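You operate a simulated robot arm through the tools that you are given. There is no shell and no other tool. Be economical: measure what you need, move in short steps, check, and stop when the job is done.

You are at the controls of a simulated robot arm. One attempt, no reset.

JOB
Fill the kettle to about its 3 CUPS line from the water jug and boil it.
Fine: lid waits on the side table and is back on before the switch goes down; wait until it clicks off; jug back; no spill; hands off hot glass. Set down upright: water jug.

The check looks at the end state, three seconds after you hand in, the way a careful person would. Anything else that was tipped, shoved, dropped, spilled or broken makes it a failure. Lids that push on must go on centred and level and be pressed home; caps that screw on are set level and turned clockwise until they are tight.

ROBOT AND FRAMES
A 7-joint arm with a two-finger parallel gripper, fixed in place. Base frame: the origin is at the foot of the arm, x ahead of it, y to its left, z up; the work surface is at about z = 0.72. Lengths are in m, angles in degrees, forces in N, time in s.
Its first joint turns from -166.0 to 166.0 degrees. Payload 4.4 kg.
Tool frame: the origin (TCP) lies between the finger pads and is the grasp point; the fingertips stand 0.023 m ahead of it; z points along the fingers, y is the line along which they close. Largest opening 0.094 m; finger width 0.038, thickness 0.01; the body of the gripper, 0.054 by 0.096 m, starts 0.039 m behind the TCP.
Orientation is that of the tool frame in the base frame, as [roll, pitch, yaw] about the fixed x, y, z axes, in that order (R = Rz(yaw) Ry(pitch) Rx(roll)). With the fingers straight down and closing along the base's y, the tool's x points along the base's -x, its y along +y and its z along -z.

CONTROLS
- The arm moves only by the tool drive_tool. Its argument "targets" is a list of rows, each a list of 3 entries, a list of its own where there are three numbers: the gripper command, from -1 (shut) to 1 (fully open), values between in proportion, then the shift along the base's x, y, z in units of 40 mm (1.0 is 40 mm), then the turn, a rotation vector about the base's x, y, z in units of 8 degrees (1.0 is 8 degrees). In form: [[fingers, [tx, ty, tz], [wx, wy, wz]], ...]. A call has 1 to 20 rows; each row shifts and turns the commanded pose from where the row before left it. A call with a number of a shift or a turn outside -1 to 1 is refused whole. A row lasts 0.2 s, in which the tool goes at most 0.05 m and 8.6 degrees; a call with a longer step from one row to the next is refused whole, and so is a gripper value outside its range. Where a pose cannot be reached the arm comes as near as it can. A force on the tool above 40 N (or 10 N above the force at the start of the call, whichever is more), or a blocked arm, ends the call early, and 0.2 s more pass. Each finger travels about 0.072 m/s and halts on what it meets, pressing with about 28 N; the grip force reading is that of the motor and also rises with nothing between the fingers. The clock runs only during rows and for 0.2 s after the last one: add rows that do not move to give the fingers time. The reply holds the time, the measured pose of the TCP, the force on the tool along the base axes, the opening and the grip force, in the units named above and with some noise, with the torque about the TCP (base axes, N m) and any sound that the robot's microphone picked up, and new pictures: "pictures" is both (left out), scene, wrist or none.
- Cameras (640 x 400 px; columns grow to the right, rows downward): "scene" is fixed at [0.223, -0.5006, 1.527]; the picture's right is [0.78, -0.63, 0.00], its down [-0.47, -0.58, -0.67] and it looks along [0.42, 0.52, -0.75] (base axes); focal length 240 px, centre (320, 200). "wrist" rides on the gripper at [0.086, 0.016, -0.074] in the tool frame; the picture's right is [-0.18, 0.98, 0.00], its down [-0.58, -0.11, -0.81] and it looks along [-0.79, -0.15, 0.59] (tool axes); focal length 243 px, centre (320, 200). There is no depth. A picture from a camera that has moved, and an enlarged one, comes with that camera's place and axes in the base frame and with its lens.
- inspect(camera, box): a new picture of the part [left, top, right, bottom] of that camera's present view, enlarged. The clock stands still meanwhile.
- finish_job(): hands the job in; it is judged then, once.

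Go step by step. Nothing tells you positions but the pictures and the camera data: compare them with the known pose of the tool, close in by small moves and look again before you grip or let go. The budget is 120 turns and 200 pictures, counting those below and the enlarged ones. Unless the task says otherwise, let go and move clear before handing in, and close with one line.

The tools are called after "Call:" as a command line: name --argument value ..., lists and objects as JSON in quotes. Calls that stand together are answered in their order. drive_tool: Moves the arm, as the interface text tells. Its arguments: {"type":"object","properties":{"targets":{"type":"array"},"pictures":{"type":"string","enum":["both","scene","wrist","none"]}},"required":["targets"]} The other tools are called the same way: inspect (camera, box) takes an enlarged picture of a part of a camera's view; finish_job () hands the job in.

At the start:

```text
clock: 0.0
ee_pos: [0.6188, 0.5284, 1.1762]
orientation: [-180.0, 0.1, 180.0]
wrist_force: [0.7, -0.2, -0.5]
wrist_torque: [0.0, -0.01, 0.0]
width: 0.0941
grasp_force: 0.0
```

scene: 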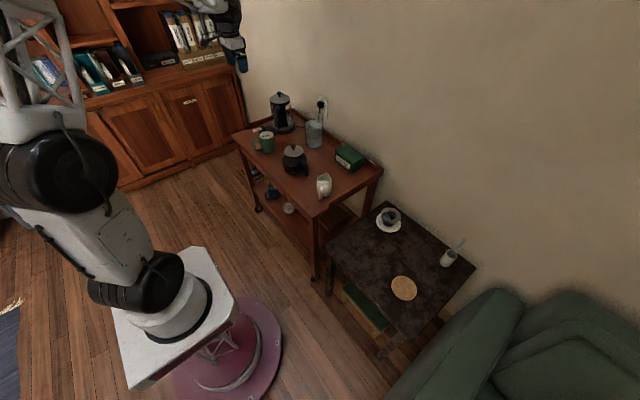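
wrist: 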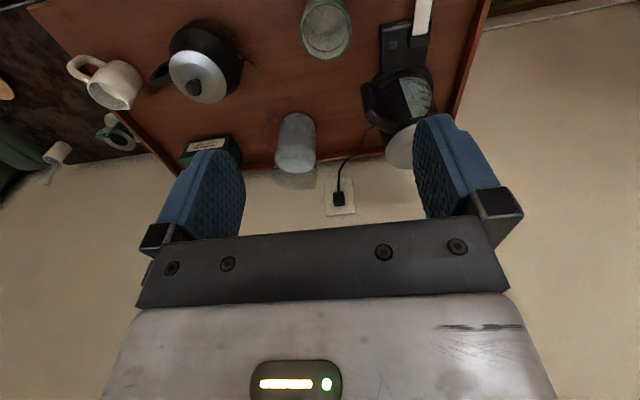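

I see a wooden cart with several vessels and a dark side table. I'll enlarge both areas to identify the kettle, its lid, the jug and the switch.

Call:
inspect --camera "scene" --box '[220, 80, 390, 220]'

Call:
inspect --camera "scene" --box '[310, 170, 490, 340]'

Call:
inspect --camera "wrist" --box '[260, 0, 480, 220]'

```text
2.86 times, centred on (305, 150) of scene
camera zoom: at [0.223, -0.5006, 1.527], right [0.78, -0.63, 0.0], down [-0.47, -0.58, -0.67], along [0.42, 0.52, -0.75], focal length 684 px, centre (363, 343)
```

zoom: 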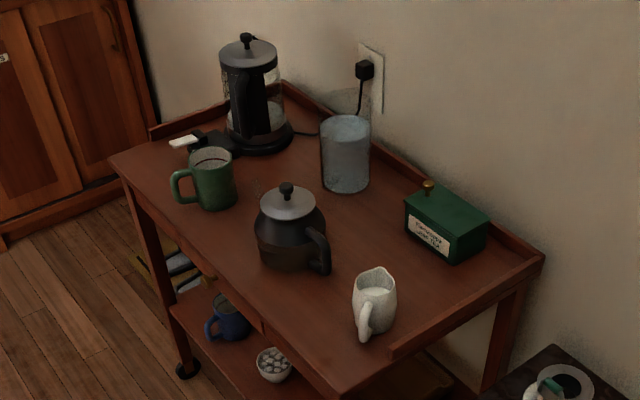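

```text
2.35 times, centred on (400, 255) of scene
camera zoom: at [0.223, -0.5006, 1.527], right [0.78, -0.63, 0.0], down [-0.47, -0.58, -0.67], along [0.42, 0.52, -0.75], focal length 564 px, centre (132, 71)
```

zoom: 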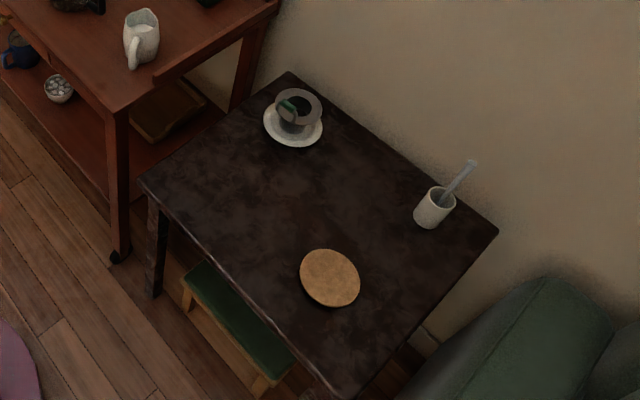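

```text
1.82 times, centred on (370, 110) of wrist
camera zoom: at [0.5323, 0.5447, 1.25], right [0.18, 0.98, 0.0], down [0.58, -0.11, 0.81], along [0.79, -0.15, -0.59], focal length 441 px, centre (229, 364)
```

zoom: 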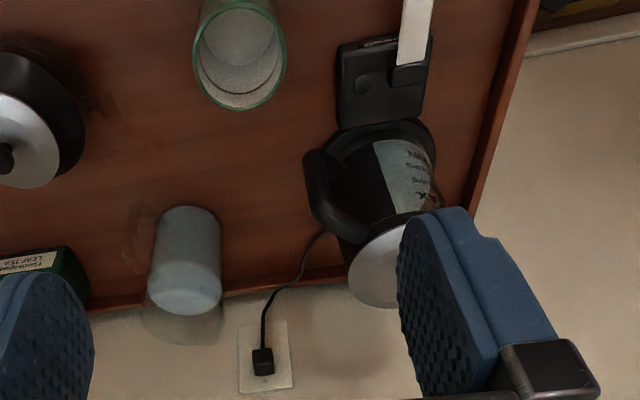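

The glass kettle with its lid sits at about (0.87, 0.67), with its white switch paddle nearer me at about (0.71, 0.69). The jug looks to be at about (0.91, 0.41). I'll move for a better view of them.

Call:
drive_tool --targets '[[1, [-0.6, 0.6, -0.5], [0, 0, 0]], [1, [-0.6, 0.6, -0.5], [0, 0, 0]], [1, [-0.6, 0.6, -0.5], [0, 0, 0]], [1, [-0.6, 0.6, -0.5], [0, 0, 0]]]' --pictures "wrist"

Call:
inspect --camera "wrist" --box '[200, 0, 500, 190]'

```text
clock: 1.0
ee_pos: [0.5242, 0.6259, 1.0935]
orientation: [180.0, 0.0, 180.0]
wrist_force: [-0.4, 0.8, 0.6]
wrist_torque: [-0.03, 0.03, 0.01]
width: 0.0943
grasp_force: 0.2
camera wrist: at [0.4369, 0.6419, 1.1677], right [0.18, 0.98, 0.0], down [0.58, -0.11, 0.81], along [0.79, -0.15, -0.59], focal length 243 px, centre (320, 200)
```

wrist: 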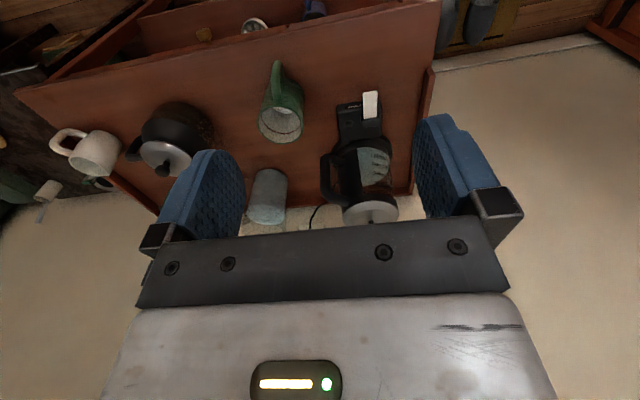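

```text
2.11 times, centred on (350, 95) of wrist
camera zoom: at [0.4369, 0.6419, 1.1677], right [0.18, 0.98, 0.0], down [0.58, -0.11, 0.81], along [0.79, -0.15, -0.59], focal length 511 px, centre (257, 421)
```

zoom: 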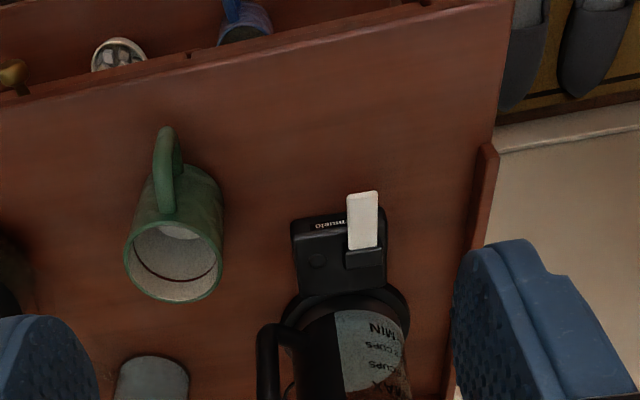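

The kettle's graduations face the robot and its handle points toward -y. I'll zoom in on the kettle markings and the jug.

Call:
inspect --camera "wrist" --box '[300, 80, 420, 230]'

Call:
inspect --camera "scene" --box '[260, 80, 345, 155]'

```text
2.67 times, centred on (360, 155) of wrist
camera zoom: at [0.4369, 0.6419, 1.1677], right [0.18, 0.98, 0.0], down [0.58, -0.11, 0.81], along [0.79, -0.15, -0.59], focal length 647 px, centre (213, 320)
```

zoom: 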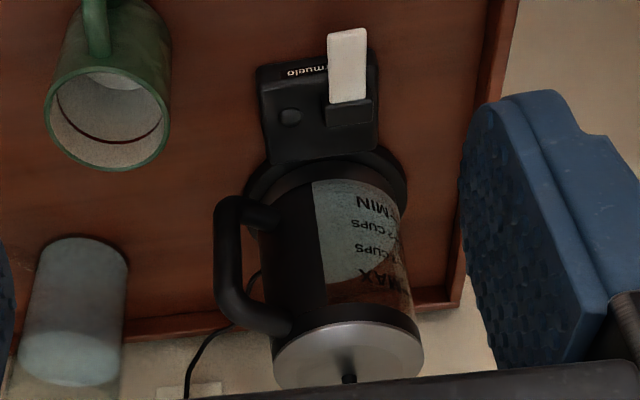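

```text
5.33 times, centred on (302, 118) of scene
camera zoom: at [0.223, -0.5006, 1.527], right [0.78, -0.63, 0.0], down [-0.47, -0.58, -0.67], along [0.42, 0.52, -0.75], focal length 1277 px, centre (413, 640)
```

zoom: 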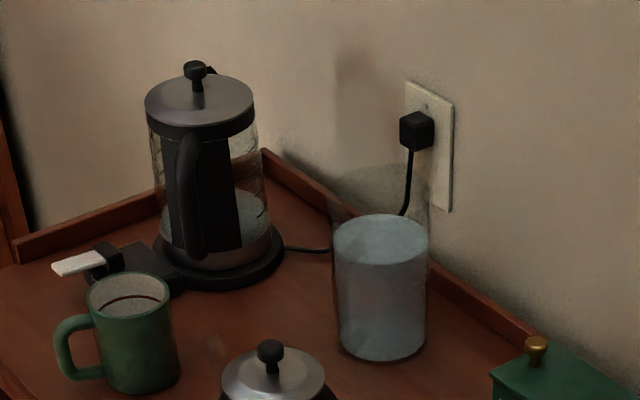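

Call:
inspect --camera "wrist" --box '[345, 135, 405, 205]'

Call:
inspect --camera "wrist" --box '[225, 150, 335, 230]'

Call:
inspect --camera "scene" --box '[300, 105, 330, 155]'

```text
5.71 times, centred on (375, 170) of wrist
camera zoom: at [0.4369, 0.6419, 1.1677], right [0.18, 0.98, 0.0], down [0.58, -0.11, 0.81], along [0.79, -0.15, -0.59], focal length 1386 px, centre (6, 371)
```

zoom: 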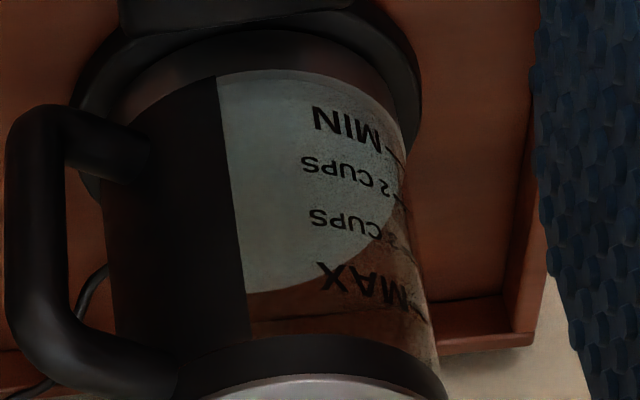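

```text
5.00 times, centred on (280, 190) of wrist
camera zoom: at [0.4369, 0.6419, 1.1677], right [0.18, 0.98, 0.0], down [0.58, -0.11, 0.81], along [0.79, -0.15, -0.59], focal length 1213 px, centre (520, 250)
```

zoom: 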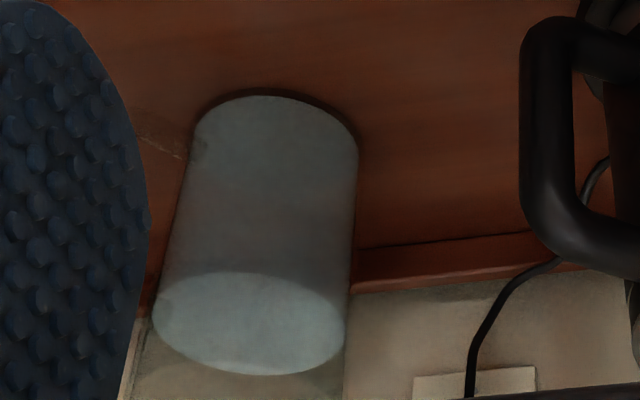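

```text
8.00 times, centred on (315, 130) of scene
camera zoom: at [0.223, -0.5006, 1.527], right [0.78, -0.63, 0.0], down [-0.47, -0.58, -0.67], along [0.42, 0.52, -0.75], focal length 1916 px, centre (360, 760)
```

zoom: 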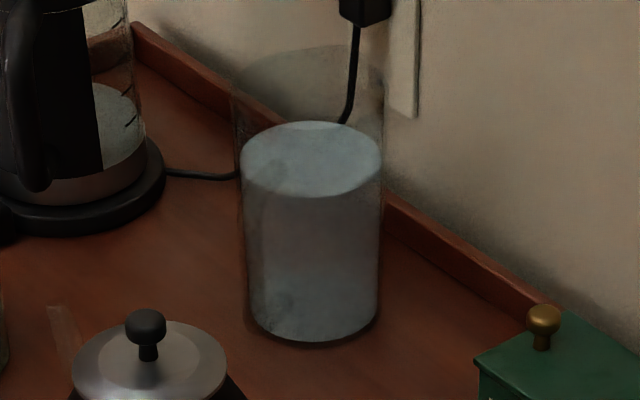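

The jug seems to have a faint glass handle, and the kettle already holds some water. I'll tilt the tool forward so the wrist camera looks nearly level at the kettle.

Call:
drive_tool --targets '[[1, [0, 0, -0.6], [0, -1, 0]], [1, [0, 0, -0.6], [0, -1, 0]], [1, [0, 0, -0.6], [0, -1, 0]], [1, [0, 0, -0.6], [0, -1, 0]]]' --pictures "wrist"

Call:
inspect --camera "wrist" --box '[300, 20, 420, 170]'

Call:
inspect --camera "wrist" --box '[170, 40, 300, 170]'

```text
clock: 2.0
ee_pos: [0.524, 0.6234, 1.0002]
orientation: [179.9, 32.0, 180.0]
wrist_force: [0.8, -0.2, 1.1]
wrist_torque: [0.03, 0.0, 0.0]
width: 0.0939
grasp_force: 0.1
camera wrist: at [0.4107, 0.6405, 1.0173], right [0.16, 0.98, 0.1], down [0.06, -0.11, 0.99], along [0.99, -0.15, -0.08], focal length 243 px, centre (320, 200)
```

wrist: 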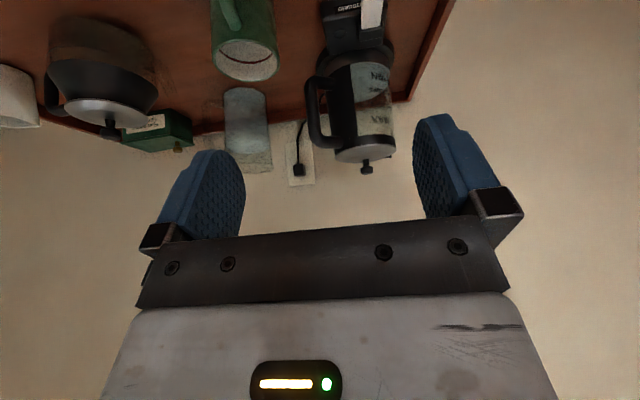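

```text
2.67 times, centred on (360, 95) of wrist
camera zoom: at [0.4107, 0.6405, 1.0173], right [0.16, 0.98, 0.1], down [0.06, -0.11, 0.99], along [0.99, -0.15, -0.08], focal length 647 px, centre (213, 480)
```

zoom: 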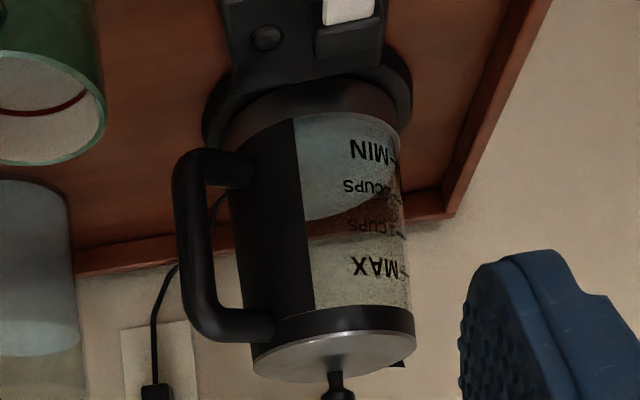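

```text
3.08 times, centred on (235, 105) of wrist
camera zoom: at [0.4107, 0.6405, 1.0173], right [0.16, 0.98, 0.1], down [0.06, -0.11, 0.99], along [0.99, -0.15, -0.08], focal length 746 px, centre (582, 492)
```

zoom: 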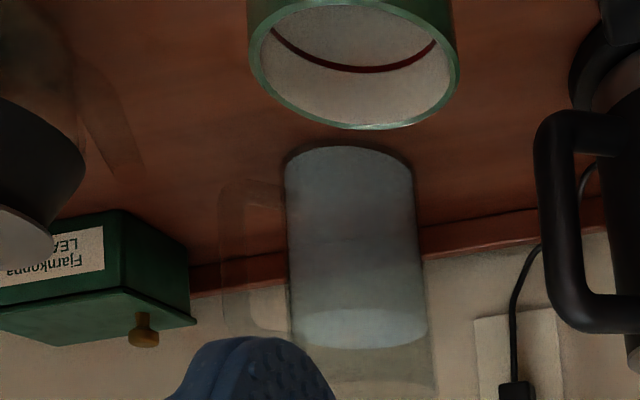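

The jug has a clear handle loop on its -y side, and its pouring side faces the kettle. Next I'll go to the lid knob, at about (0.872, 0.666, 0.925), and look from close by.

Call:
drive_tool --targets '[[1, [0.9, 0.15, 0], [0, 0, 0]], [1, [0.9, 0.15, 0], [0, 0, 0]], [1, [0.9, 0.15, 0], [0, 0, 0]], [1, [0.9, 0.15, 0], [0, 0, 0]], [1, [0.9, 0.15, 0], [0, 0, 0]], [1, [0.9, 0.15, 0], [0, 0, 0]], [1, [0.9, 0.15, 0], [0, 0, 0]]]'

```text
clock: 3.6
ee_pos: [0.7772, 0.6661, 0.9997]
orientation: [-179.9, 32.0, -179.9]
wrist_force: [0.6, -0.2, -0.1]
wrist_torque: [0.01, 0.01, 0.01]
width: 0.0942
grasp_force: 0.1
camera wrist: at [0.6633, 0.6827, 1.0163], right [0.16, 0.98, 0.1], down [0.07, -0.11, 0.99], along [0.99, -0.15, -0.08], focal length 243 px, centre (320, 200)
```

scene: 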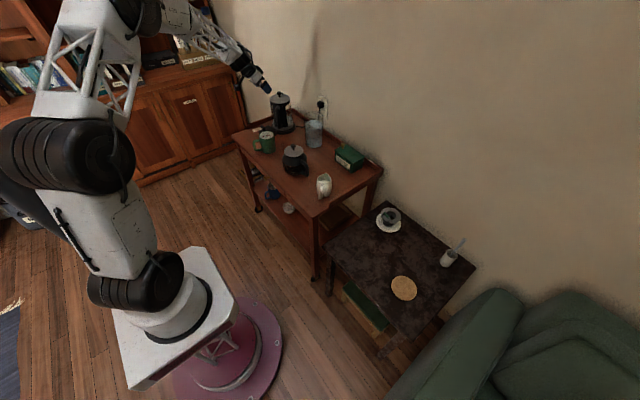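
wrist: 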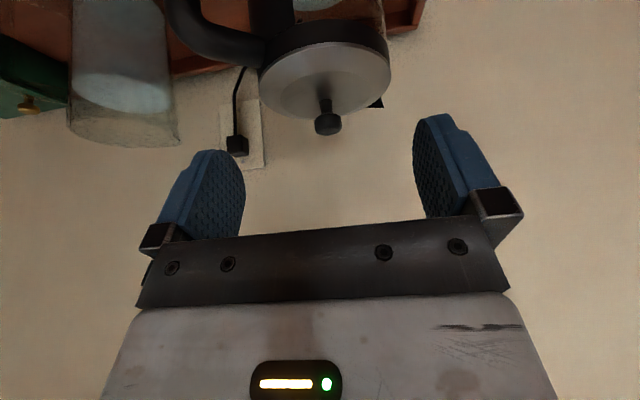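

The knob measures at about (0.875, 0.665, 0.93), and the lid's top plate is at about z 0.90. I'll move over it in two stages.

Call:
drive_tool --targets '[[1, [0.8, 0, -0.2], [0, 0, 0]], [1, [0.8, 0, -0.2], [0, 0, 0]], [1, [0.7, 0, -0.4], [0, 0, 0]]]'

Call:
inspect --camera "scene" --box '[240, 60, 340, 150]'

```text
clock: 4.4
ee_pos: [0.8671, 0.669, 0.9694]
orientation: [179.8, 32.1, 179.9]
wrist_force: [0.4, -0.2, 0.9]
wrist_torque: [-0.03, 0.03, -0.01]
width: 0.094
grasp_force: 0.1
camera wrist: at [0.7532, 0.6851, 0.9867], right [0.16, 0.98, 0.1], down [0.06, -0.11, 0.99], along [0.99, -0.15, -0.08], focal length 243 px, centre (320, 200)
```

scene: 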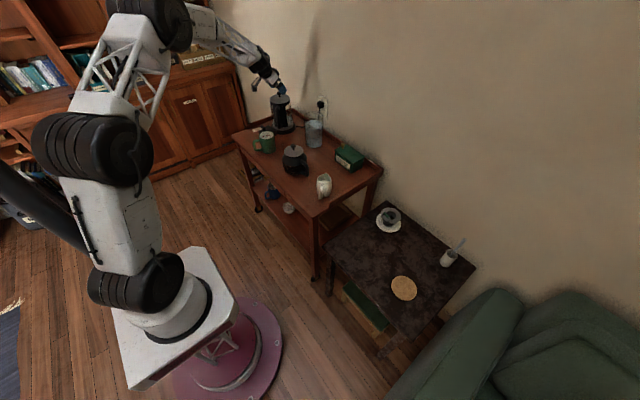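
wrist: 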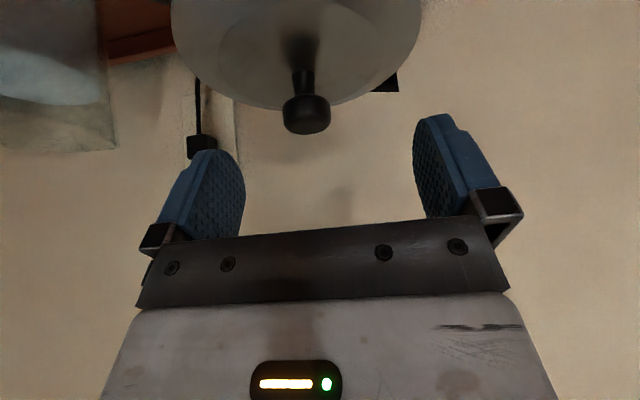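

```text
4.44 times, centred on (290, 105) of scene
camera zoom: at [0.223, -0.5006, 1.527], right [0.78, -0.63, 0.0], down [-0.47, -0.58, -0.67], along [0.42, 0.52, -0.75], focal length 1064 px, centre (453, 622)
```

zoom: 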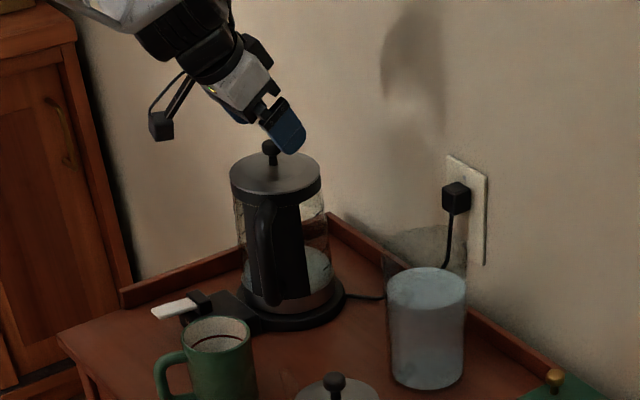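

The knob is at about (0.875, 0.664, 0.932). I'll shift slightly, go down and close on it.

Call:
drive_tool --targets '[[1, [0.05, -0.1, -0.4], [0, 0, 0]], [1, [0.05, -0.02, -0.35], [0, 0, 0]], [1, [0, 0, 0], [0, 0, 0]]]'

Call:
inspect --camera "scene" --box '[255, 70, 315, 120]'

```text
clock: 5.2
ee_pos: [0.8706, 0.6601, 0.9381]
orientation: [-180.0, 32.2, 180.0]
wrist_force: [-0.1, 0.1, 6.1]
wrist_torque: [0.28, 0.01, 0.0]
width: 0.0939
grasp_force: 0.0
camera wrist: at [0.7579, 0.6781, 0.9546], right [0.16, 0.98, 0.1], down [0.06, -0.11, 0.99], along [0.99, -0.15, -0.08], focal length 243 px, centre (320, 200)
```

scene: 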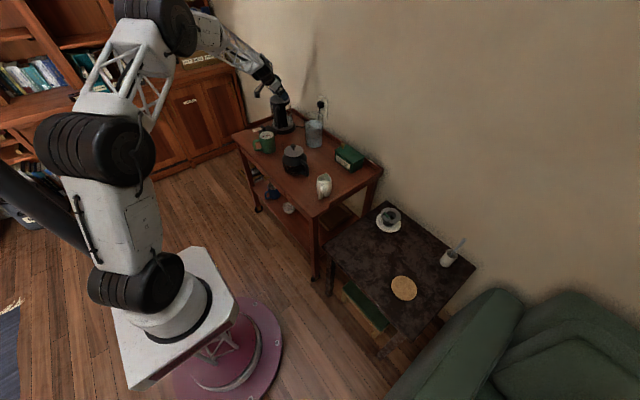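
wrist: 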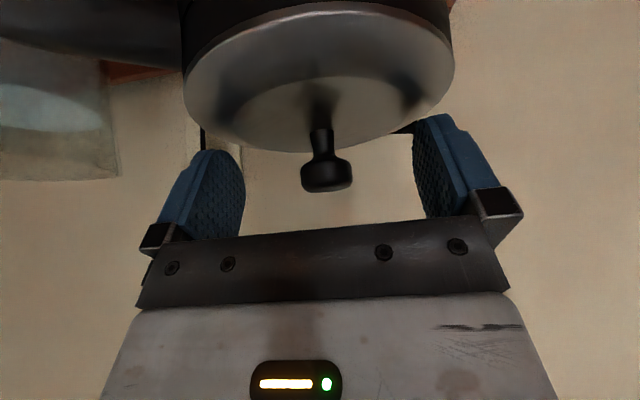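

```text
8.00 times, centred on (285, 95) of scene
camera zoom: at [0.223, -0.5006, 1.527], right [0.78, -0.63, 0.0], down [-0.47, -0.58, -0.67], along [0.42, 0.52, -0.75], focal length 1916 px, centre (600, 1040)
```

zoom: 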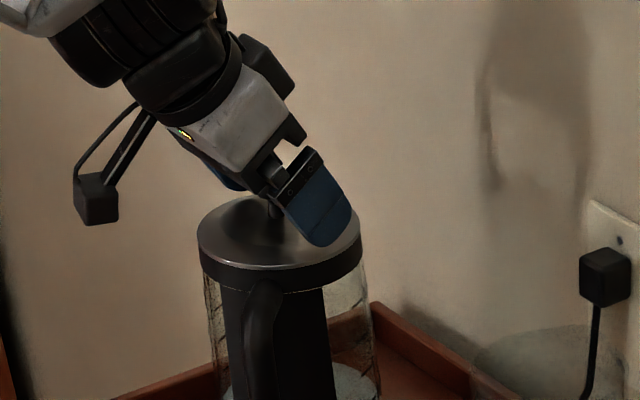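

The right finger is lightly touching the lid plate (about 6 N). I'll rise 5 mm, centre on y 0.665 and close.

Call:
drive_tool --targets '[[1, [0, 0.1, 0.12], [0, 0, 0]], [0.2, [0, 0, 0], [0, 0, 0]], [-0.4, [0, 0, 0], [0, 0, 0]], [-1, [0, 0, 0], [0, 0, 0]], [-1, [0, 0, 0], [0, 0, 0]], [-1, [0, 0, 0], [0, 0, 0]]]' --pictures "wrist"

```text
clock: 6.6
ee_pos: [0.8714, 0.6655, 0.9419]
orientation: [-180.0, 32.0, 179.9]
wrist_force: [-1.1, 0.2, -0.7]
wrist_torque: [-0.01, -0.01, 0.01]
width: 0.0228
grasp_force: 27.8
camera wrist: at [0.7572, 0.6822, 0.9582], right [0.16, 0.98, 0.1], down [0.07, -0.11, 0.99], along [0.99, -0.15, -0.08], focal length 243 px, centre (320, 200)
```

wrist: 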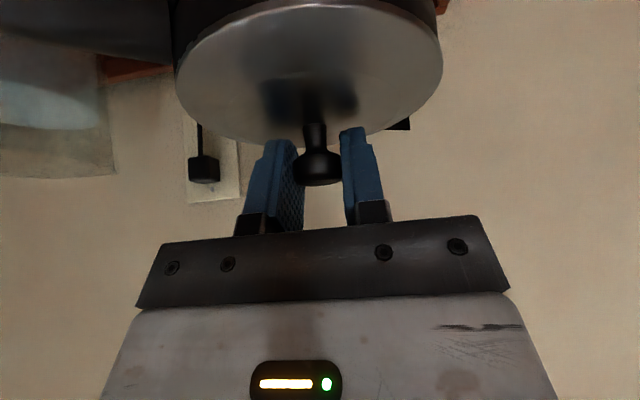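

The knob is gripped at 23 mm with the TCP at (0.8714, 0.6655, 0.9419). Now I'll lift straight up.

Call:
drive_tool --targets '[[-1, [0, 0, 0.15], [0, 0, 0]], [-1, [0, 0, 0.3], [0, 0, 0]], [-1, [0, 0, 0.5], [0, 0, 0]], [-1, [0, 0, 0.8], [0, 0, 0]], [-1, [0, 0, 0.8], [0, 0, 0]], [-1, [0, 0, 0.8], [0, 0, 0]]]'

Call:
inspect --camera "scene" --box '[240, 60, 340, 150]'

```text
clock: 8.0
ee_pos: [0.8713, 0.6646, 1.0732]
orientation: [-179.9, 31.9, 180.0]
wrist_force: [-0.2, -0.1, -1.5]
wrist_torque: [-0.03, 0.0, -0.02]
width: 0.0228
grasp_force: 28.4
camera wrist: at [0.7576, 0.6818, 1.0902], right [0.16, 0.98, 0.1], down [0.07, -0.11, 0.99], along [0.99, -0.15, -0.08], focal length 243 px, centre (320, 200)
```

scene: 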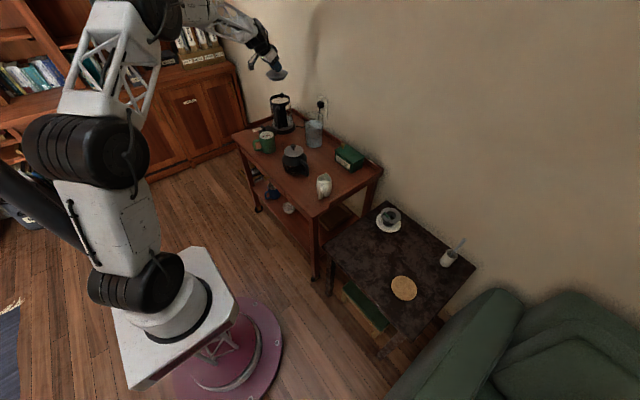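
wrist: 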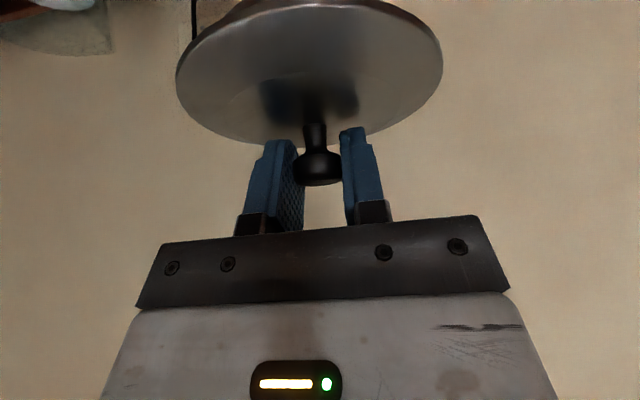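

```text
4.44 times, centred on (290, 105) of scene
camera zoom: at [0.223, -0.5006, 1.527], right [0.78, -0.63, 0.0], down [-0.47, -0.58, -0.67], along [0.42, 0.52, -0.75], focal length 1064 px, centre (453, 622)
```

zoom: 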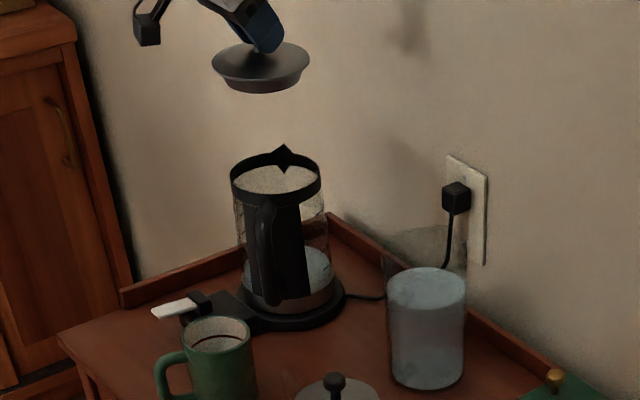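

The lid is off cleanly. I'll carry it level toward the dark side table, staying high.

Call:
drive_tool --targets '[[-1, [-0.2, -0.5, 0.2], [0, 0, 0]], [-1, [-0.2, -0.9, 0.2], [0, 0, 0]], [-1, [-0.2, -1, 0], [0, 0, 0]], [-1, [-0.2, -1, 0], [0, 0, 0]], [-1, [-0.2, -1, 0], [0, 0, 0]], [-1, [-0.2, -1, 0], [0, 0, 0]], [-1, [-0.2, -1, 0], [0, 0, 0]], [-1, [-0.2, -1, 0], [0, 0, 0]], [-1, [-0.2, -1, 0], [0, 0, 0]], [-1, [-0.2, -1, 0], [0, 0, 0]], [-1, [-0.2, -1, 0], [0, 0, 0]], [-1, [-0.2, -1, 0], [0, 0, 0]], [-1, [-0.2, -1, 0], [0, 0, 0]], [-1, [-0.1, -1, 0], [0, 0, 0]], [-1, [0, -1, 0], [0, 0, 0]], [-1, [0, -0.8, 0], [0, 0, 0]], [-1, [0, -0.5, 0], [0, 0, 0]]]'

```text
clock: 11.6
ee_pos: [0.7617, 0.0391, 1.0924]
orientation: [-180.0, 32.0, 180.0]
wrist_force: [0.3, -0.1, -0.4]
wrist_torque: [0.03, 0.01, 0.01]
width: 0.0229
grasp_force: 28.2
camera wrist: at [0.6494, 0.0555, 1.1095], right [0.16, 0.98, 0.1], down [0.07, -0.11, 0.99], along [0.99, -0.15, -0.08], focal length 243 px, centre (320, 200)
```

scene: 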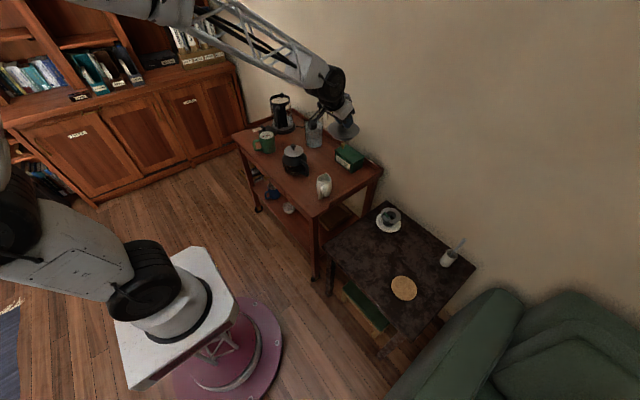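
wrist: 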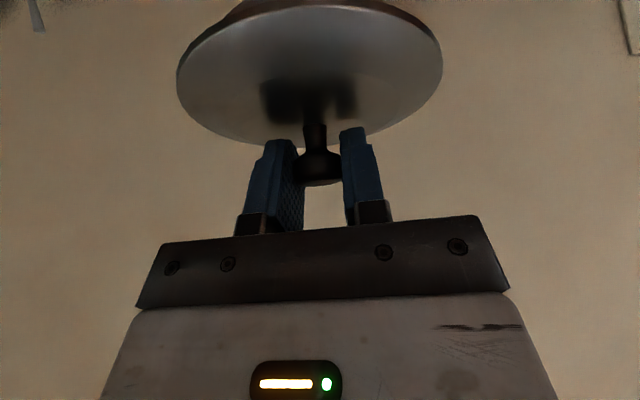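

I estimate the side table top at about z 0.5, with a clear spot near (0.80, -0.22) between saucer, trivet and mug. I'll move above it and start down.

Call:
drive_tool --targets '[[-1, [0.1, -0.8, 0], [0, 0, 0]], [-1, [0.15, -1, 0], [0, 0, 0]], [-1, [0.15, -1, 0], [0, 0, 0]], [-1, [0.15, -1, 0], [0, 0, 0]], [-1, [0.15, -1, 0], [0, 0, 0]], [-1, [0.1, -1, 0], [0, 0, 0]], [-1, [0, -0.6, -0.3], [0, 0, 0]], [-1, [0, 0, -0.8], [0, 0, 0]], [-1, [0, 0, -1], [0, 0, 0]], [-1, [0, 0, -1], [0, 0, 0]], [-1, [0, 0, -1], [0, 0, 0]], [-1, [0, 0, -1], [0, 0, 0]], [-1, [0, 0, -1], [0, 0, 0]], [-1, [0, 0, -0.6], [0, 0, 0]]]'

Call:
inspect --camera "scene" --box '[310, 130, 490, 320]'

```text
clock: 14.6
ee_pos: [0.7969, -0.2195, 0.8234]
orientation: [-179.9, 32.0, -179.9]
wrist_force: [0.2, 0.2, -0.4]
wrist_torque: [-0.04, 0.01, -0.02]
width: 0.0229
grasp_force: 27.7
camera wrist: at [0.6841, -0.2009, 0.8404], right [0.16, 0.98, 0.1], down [0.07, -0.11, 0.99], along [0.99, -0.15, -0.08], focal length 243 px, centre (320, 200)
```

scene: 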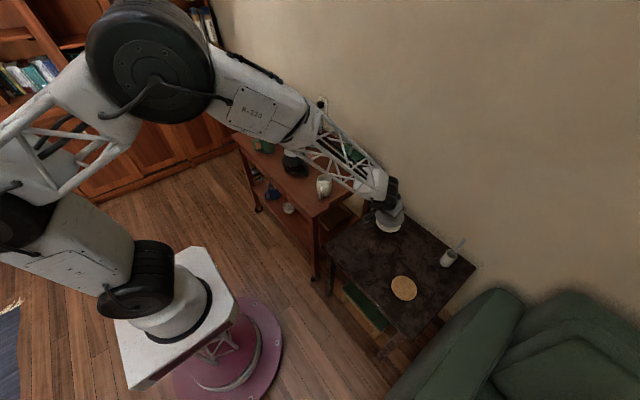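
wrist: 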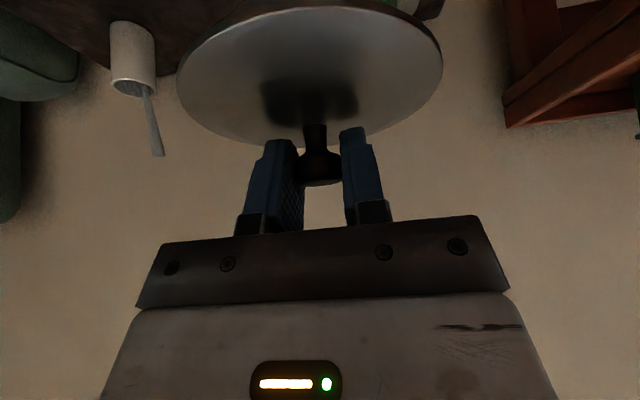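

```text
2.11 times, centred on (400, 225) of scene
camera zoom: at [0.223, -0.5006, 1.527], right [0.78, -0.63, 0.0], down [-0.47, -0.58, -0.67], along [0.42, 0.52, -0.75], focal length 504 px, centre (152, 147)
```

zoom: 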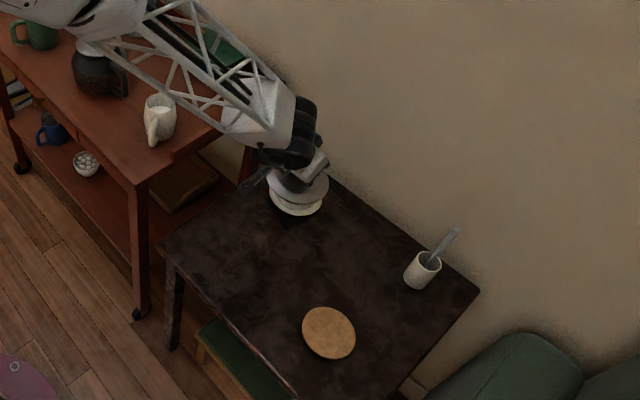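

The lid is above the table. I'll keep lowering while checking the forearm's clearance from the cart and creamer.

Call:
drive_tool --targets '[[-1, [0, -0.2, -1], [0, 0, 0]], [-1, [0, -0.2, -1], [0, 0, 0]], [-1, [0, 0, -1], [0, 0, 0]], [-1, [0, 0, -1], [0, 0, 0]], [-1, [0, 0, -0.5], [0, 0, 0]]]'

Call:
inspect --camera "scene" --box '[310, 130, 490, 320]'

```text
clock: 15.8
ee_pos: [0.795, -0.2351, 0.6431]
orientation: [-180.0, 32.1, 179.9]
wrist_force: [0.7, 0.0, -1.0]
wrist_torque: [-0.01, 0.03, 0.01]
width: 0.0225
grasp_force: 28.4
camera wrist: at [0.6814, -0.2188, 0.6608], right [0.16, 0.98, 0.1], down [0.06, -0.11, 0.99], along [0.99, -0.15, -0.08], focal length 243 px, centre (320, 200)
```

scene: 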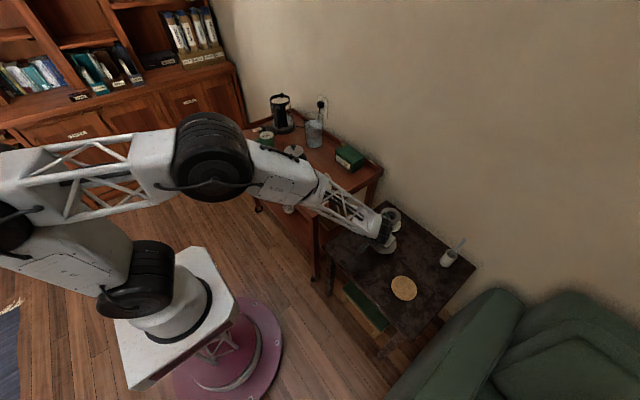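
wrist: 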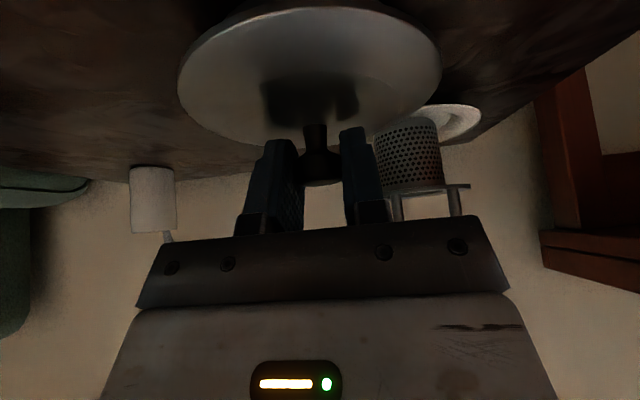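

```text
2.11 times, centred on (400, 225) of scene
camera zoom: at [0.223, -0.5006, 1.527], right [0.78, -0.63, 0.0], down [-0.47, -0.58, -0.67], along [0.42, 0.52, -0.75], focal length 504 px, centre (152, 147)
```

zoom: 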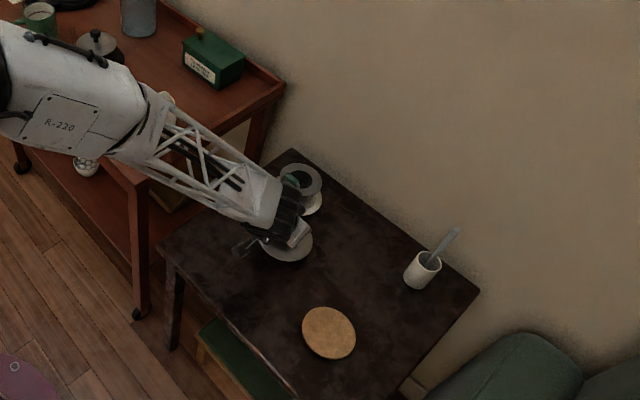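

Triangulating the mug's base puts the table top nearer z 0.57, so I'll go down in small steps and watch the force.

Call:
drive_tool --targets '[[-1, [0, 0, -0.12], [0, 0, 0]], [-1, [0, 0, -0.12], [0, 0, 0]], [-1, [0, 0, -0.1], [0, 0, 0]]]' --pictures "wrist"

```text
clock: 16.6
ee_pos: [0.7963, -0.2344, 0.6323]
orientation: [180.0, 32.1, 179.9]
wrist_force: [-2.6, 11.9, 38.6]
wrist_torque: [0.24, 0.12, 0.04]
width: 0.0229
grasp_force: 28.1
camera wrist: at [0.6832, -0.2188, 0.6498], right [0.16, 0.98, 0.1], down [0.06, -0.11, 0.99], along [0.99, -0.15, -0.08], focal length 243 px, centre (320, 200)
```

wrist: 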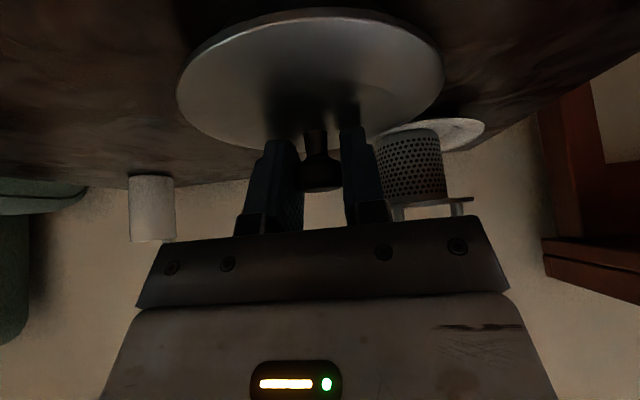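

Contact with the table came at TCP z of about 0.633, which matches. I'll ease off 3 mm and release.

Call:
drive_tool --targets '[[-1, [0, 0, 0.06], [0, 0, 0]], [-1, [0, 0, 0], [0, 0, 0]]]' --pictures "none"

```text
clock: 17.2
ee_pos: [0.7947, -0.236, 0.6332]
orientation: [180.0, 32.0, -179.9]
wrist_force: [7.1, -1.0, 23.0]
wrist_torque: [-0.03, -0.7, 0.02]
width: 0.0228
grasp_force: 28.3
```

Call:
drive_tool --targets '[[-1, [0, 0, 0.05], [0, 0, 0]], [-1, [0, 0, 0.0], [0, 0, 0]]]' --pictures "none"

```text
clock: 17.8
ee_pos: [0.795, -0.2354, 0.6337]
orientation: [179.9, 32.0, -180.0]
wrist_force: [-1.3, -1.2, 4.9]
wrist_torque: [-0.14, -0.11, -0.07]
width: 0.0226
grasp_force: 28.8
```

The load has dropped to about 5 N, so the lid is resting on the table. I'll open the fingers.

Call:
drive_tool --targets '[[-0.3, [0, 0, 0], [0, 0, 0]], [0.2, [0, 0, 0], [0, 0, 0]], [0.6, [0, 0, 0], [0, 0, 0]], [0.6, [0, 0, 0], [0, 0, 0]], [0.6, [-0.2, 0, 0.3], [0, 0, 0]], [0.6, [-0.5, 0, 0.8], [0, 0, 0]], [0.6, [-0.5, 0, 0.8], [0, 0, 0]]]'

Call:
inspect --camera "scene" --box '[350, 190, 430, 270]'

```text
clock: 19.4
ee_pos: [0.7468, -0.2353, 0.7108]
orientation: [-180.0, 32.0, -180.0]
wrist_force: [0.3, 0.0, -0.4]
wrist_torque: [0.02, 0.0, 0.02]
width: 0.0753
grasp_force: 0.0
camera wrist: at [0.6328, -0.2192, 0.7281], right [0.16, 0.98, 0.1], down [0.07, -0.11, 0.99], along [0.99, -0.15, -0.08], focal length 243 px, centre (320, 200)
```

scene: 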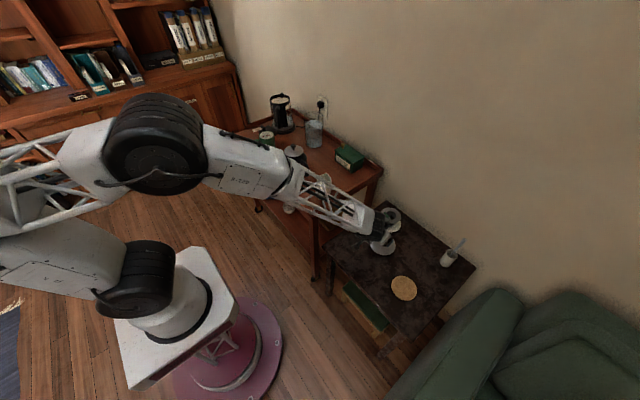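
wrist: 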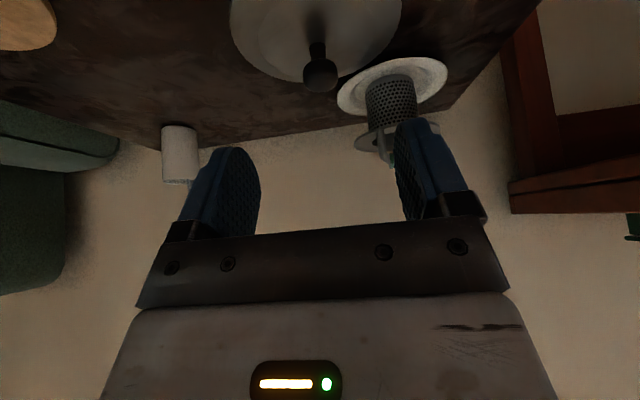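

```text
5.00 times, centred on (390, 230) of scene
camera zoom: at [0.223, -0.5006, 1.527], right [0.78, -0.63, 0.0], down [-0.47, -0.58, -0.67], along [0.42, 0.52, -0.75], focal length 1198 px, centre (-30, 50)
```

zoom: 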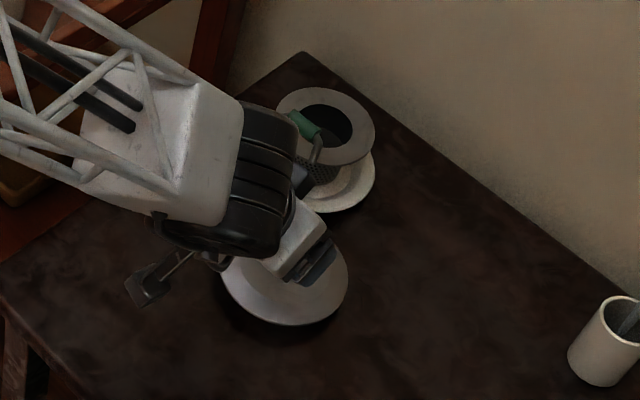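

The lid rests flat on the side table. I'll rise and travel back to look at the jug.

Call:
drive_tool --targets '[[0.6, [-0.3, 0, 1], [0, 0, 0]], [0.6, [-0.3, 0, 1], [0, 0, 0]], [0.6, [-0.3, 0, 1], [0, 0, 0]], [0.6, [-0.3, 0, 1], [0, 0, 0]], [0.6, [-0.3, 0, 1], [0, 0, 0]], [0.6, [-0.3, 0, 1], [0, 0, 0]], [0.6, [-0.3, 0, 1], [0, 0, 0]], [0.6, [-0.3, 0, 1], [0, 0, 0]], [0.6, [-0.3, 0.5, 0.5], [0, 0, 0]], [0.6, [0, 1, 0], [0, 0, 0]], [0.6, [0, 1, 0], [0, 0, 0]], [0.6, [0, 1, 0], [0, 0, 0]], [0.6, [0, 1, 0], [0, 0, 0]], [0.6, [0, 1, 0], [0, 0, 0]], [0.6, [0, 1, 0], [0, 0, 0]], [0.6, [0, 1, 0], [0, 0, 0]], [0.6, [0, 1, 0], [0, 0, 0]], [0.6, [0, 1, 0], [0, 0, 0]], [0.6, [0, 1, 0], [0, 0, 0]]]' --pictures "none"

Call:
drive_tool --targets '[[0.6, [0, 1, -0.3], [0, 0, 0]], [0.6, [0, 1, -0.3], [0, 0, 0]], [0.6, [0, 1, -0.3], [0, 0, 0]], [0.6, [0, 1, -0.3], [0, 0, 0]]]'

Call:
inspect --camera "wrist" --box '[200, 0, 420, 150]'

```text
clock: 23.4
ee_pos: [0.6361, 0.1859, 1.0503]
orientation: [179.9, 31.9, 179.9]
wrist_force: [-0.2, 0.2, 0.1]
wrist_torque: [0.0, -0.01, 0.01]
width: 0.0751
grasp_force: 0.0
```

```text
clock: 24.4
ee_pos: [0.638, 0.3445, 1.0]
orientation: [-180.0, 32.0, -180.0]
wrist_force: [0.2, -0.2, 0.5]
wrist_torque: [-0.03, 0.01, 0.01]
width: 0.0752
grasp_force: 0.1
camera wrist: at [0.5242, 0.3615, 1.0171], right [0.16, 0.98, 0.1], down [0.07, -0.11, 0.99], along [0.99, -0.15, -0.08], focal length 243 px, centre (320, 200)
```

scene: 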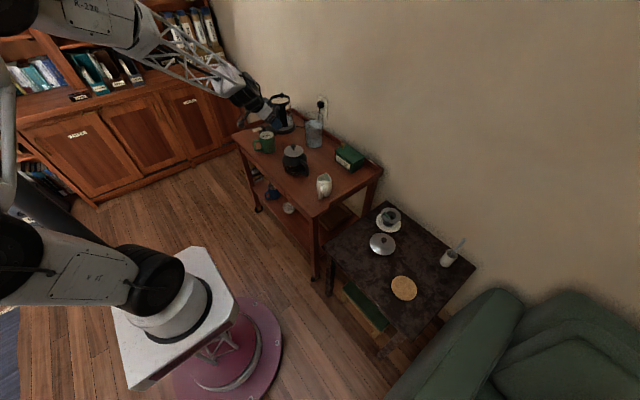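
wrist: 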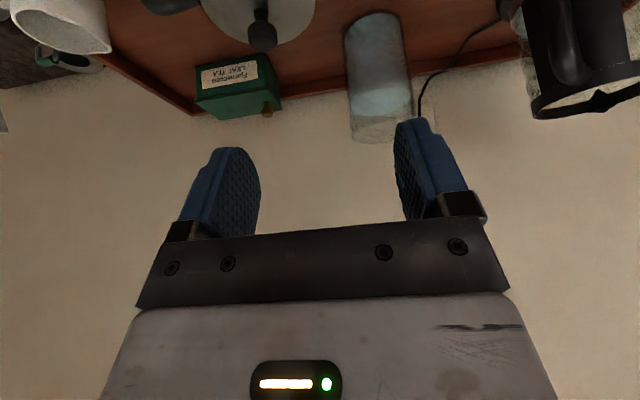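

```text
2.67 times, centred on (310, 75) of wrist
camera zoom: at [0.5242, 0.3615, 1.0171], right [0.16, 0.98, 0.1], down [0.07, -0.11, 0.99], along [0.99, -0.15, -0.08], focal length 647 px, centre (347, 533)
```

zoom: 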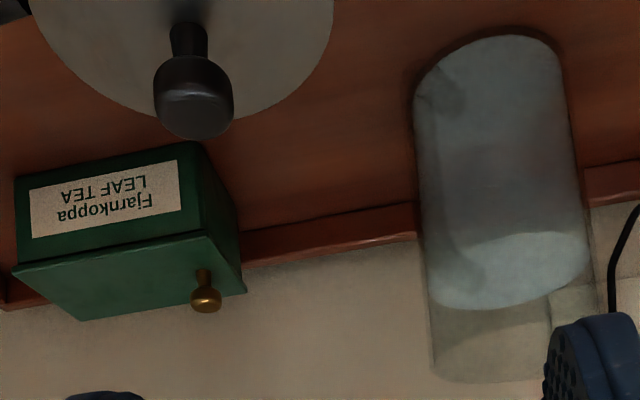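

The jug's handle actually points toward about (-0.75, -0.65) from its axis. I'll move to a viewpoint square to the handle plane and turn the tool so I can see it in profile.

Call:
drive_tool --targets '[[0.6, [0.3, 0.9, 0.2], [0, 0, -1]], [0.6, [0.4, 0.9, 0], [0, 0, -1]], [0.6, [0.4, 0.9, 0], [0, 0, -1]], [0.6, [0.4, 0.9, 0], [0, 0, -1]], [0.6, [0.4, 0.9, 0], [0, 0, -1]], [0.6, [0.4, 0.9, 0], [0, 0, -1]], [0.6, [0.1, 0.8, 0], [-0.743, -0.669, 0]], [0.6, [0, 0, 0], [-0.743, -0.669, 0]]]'

Call:
inspect --camera "wrist" --box '[220, 0, 440, 150]'

```text
clock: 26.2
ee_pos: [0.7374, 0.5939, 1.0104]
orientation: [179.9, 48.0, 131.9]
wrist_force: [-0.4, 0.7, 0.1]
wrist_torque: [0.0, -0.01, -0.03]
width: 0.0753
grasp_force: 0.1
camera wrist: at [0.6735, 0.6893, 0.9959], right [0.81, 0.57, 0.14], down [-0.22, 0.08, 0.97], along [0.54, -0.82, 0.19], focal length 243 px, centre (320, 200)
```

scene: 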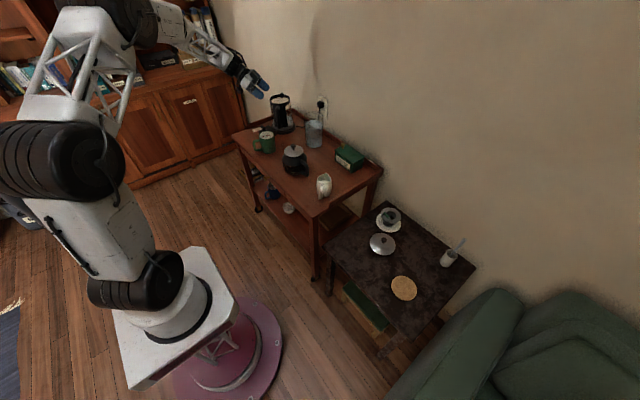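
wrist: 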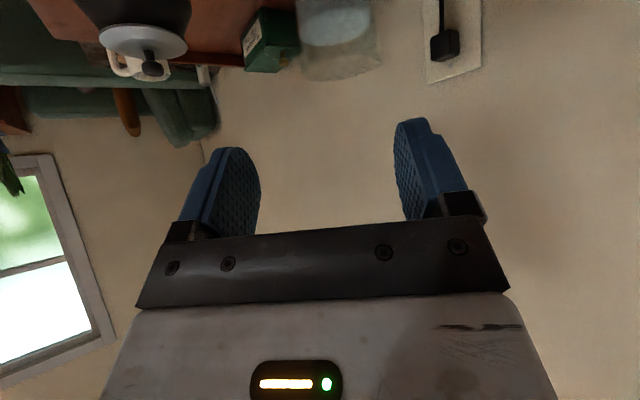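

```text
2.67 times, centred on (330, 75) of wrist
camera zoom: at [0.6735, 0.6893, 0.9959], right [0.81, 0.57, 0.14], down [-0.22, 0.08, 0.97], along [0.54, -0.82, 0.19], focal length 647 px, centre (293, 533)
```

zoom: 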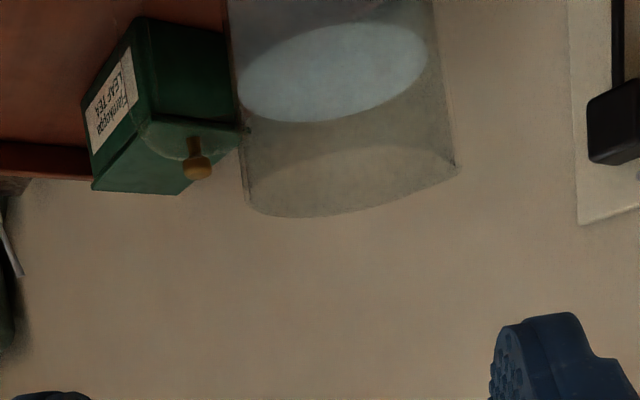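

The rim has a pouring lip opposite the handle, which confirms the handle's direction. I'll tilt back down and lower to see the handle.

Call:
drive_tool --targets '[[0.6, [0, 0, -0.9], [0.743, 0.669, 0]], [0.6, [0, 0, -0.9], [0.743, 0.669, 0]]]' --pictures "wrist"

Call:
inspect --camera "wrist" --box '[220, 0, 440, 150]'

```text
clock: 26.8
ee_pos: [0.7352, 0.5936, 0.939]
orientation: [180.0, 31.9, 132.1]
wrist_force: [-0.5, -0.3, 0.2]
wrist_torque: [0.05, -0.01, 0.03]
width: 0.0753
grasp_force: 0.1
camera wrist: at [0.671, 0.6882, 0.9562], right [0.83, 0.54, 0.1], down [-0.04, -0.12, 0.99], along [0.55, -0.83, -0.08], focal length 243 px, centre (320, 200)
```

wrist: 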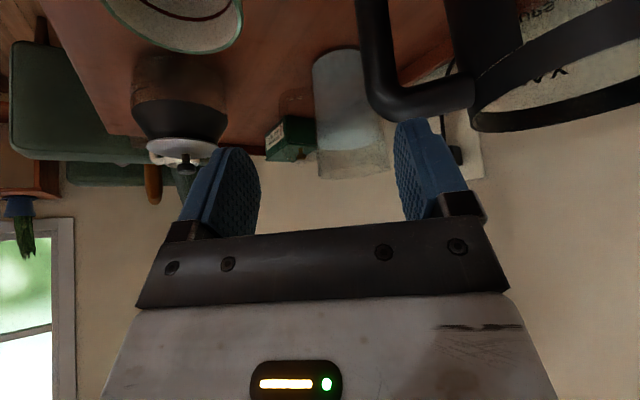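

```text
2.67 times, centred on (330, 75) of wrist
camera zoom: at [0.671, 0.6882, 0.9562], right [0.83, 0.54, 0.1], down [-0.04, -0.12, 0.99], along [0.55, -0.83, -0.08], focal length 647 px, centre (293, 533)
```

zoom: 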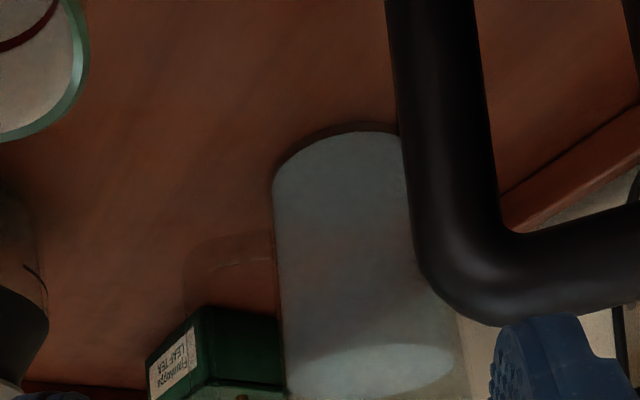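

Call:
drive_tool --targets '[[0.6, [-0.6, -0.6, 0], [0, 0, 0]], [0.6, [-0.3, -0.7, 0], [0, 0, 0]], [0.6, [0, -0.5, 0], [0, 0, 0]]]' --pictures "wrist"

Call:
inspect --camera "wrist" --box '[260, 10, 420, 170]'

```text
clock: 27.6
ee_pos: [0.6998, 0.5215, 0.9378]
orientation: [180.0, 32.0, 132.0]
wrist_force: [0.4, -1.0, 0.4]
wrist_torque: [-0.03, 0.02, 0.0]
width: 0.0754
grasp_force: 0.0
camera wrist: at [0.6363, 0.6169, 0.9553], right [0.83, 0.54, 0.1], down [-0.04, -0.12, 0.99], along [0.55, -0.83, -0.08], focal length 243 px, centre (320, 200)
```

wrist: 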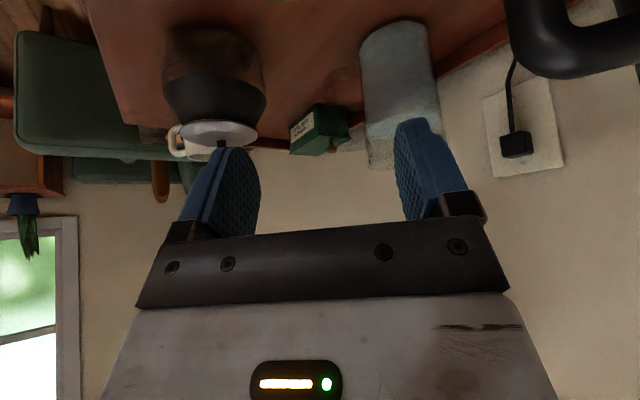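

```text
2.50 times, centred on (340, 90) of wrist
camera zoom: at [0.6363, 0.6169, 0.9553], right [0.83, 0.54, 0.1], down [-0.04, -0.12, 0.99], along [0.55, -0.83, -0.08], focal length 606 px, centre (270, 475)
```

zoom: 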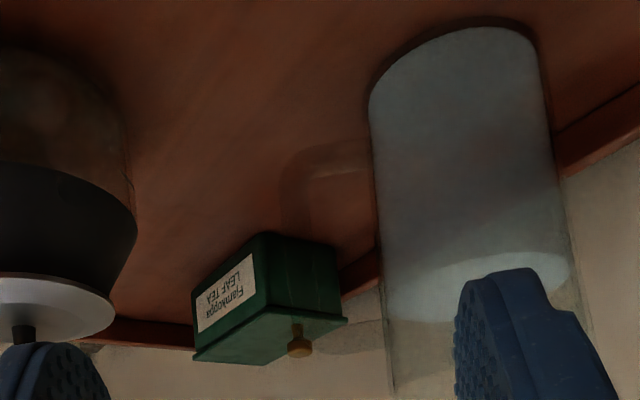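

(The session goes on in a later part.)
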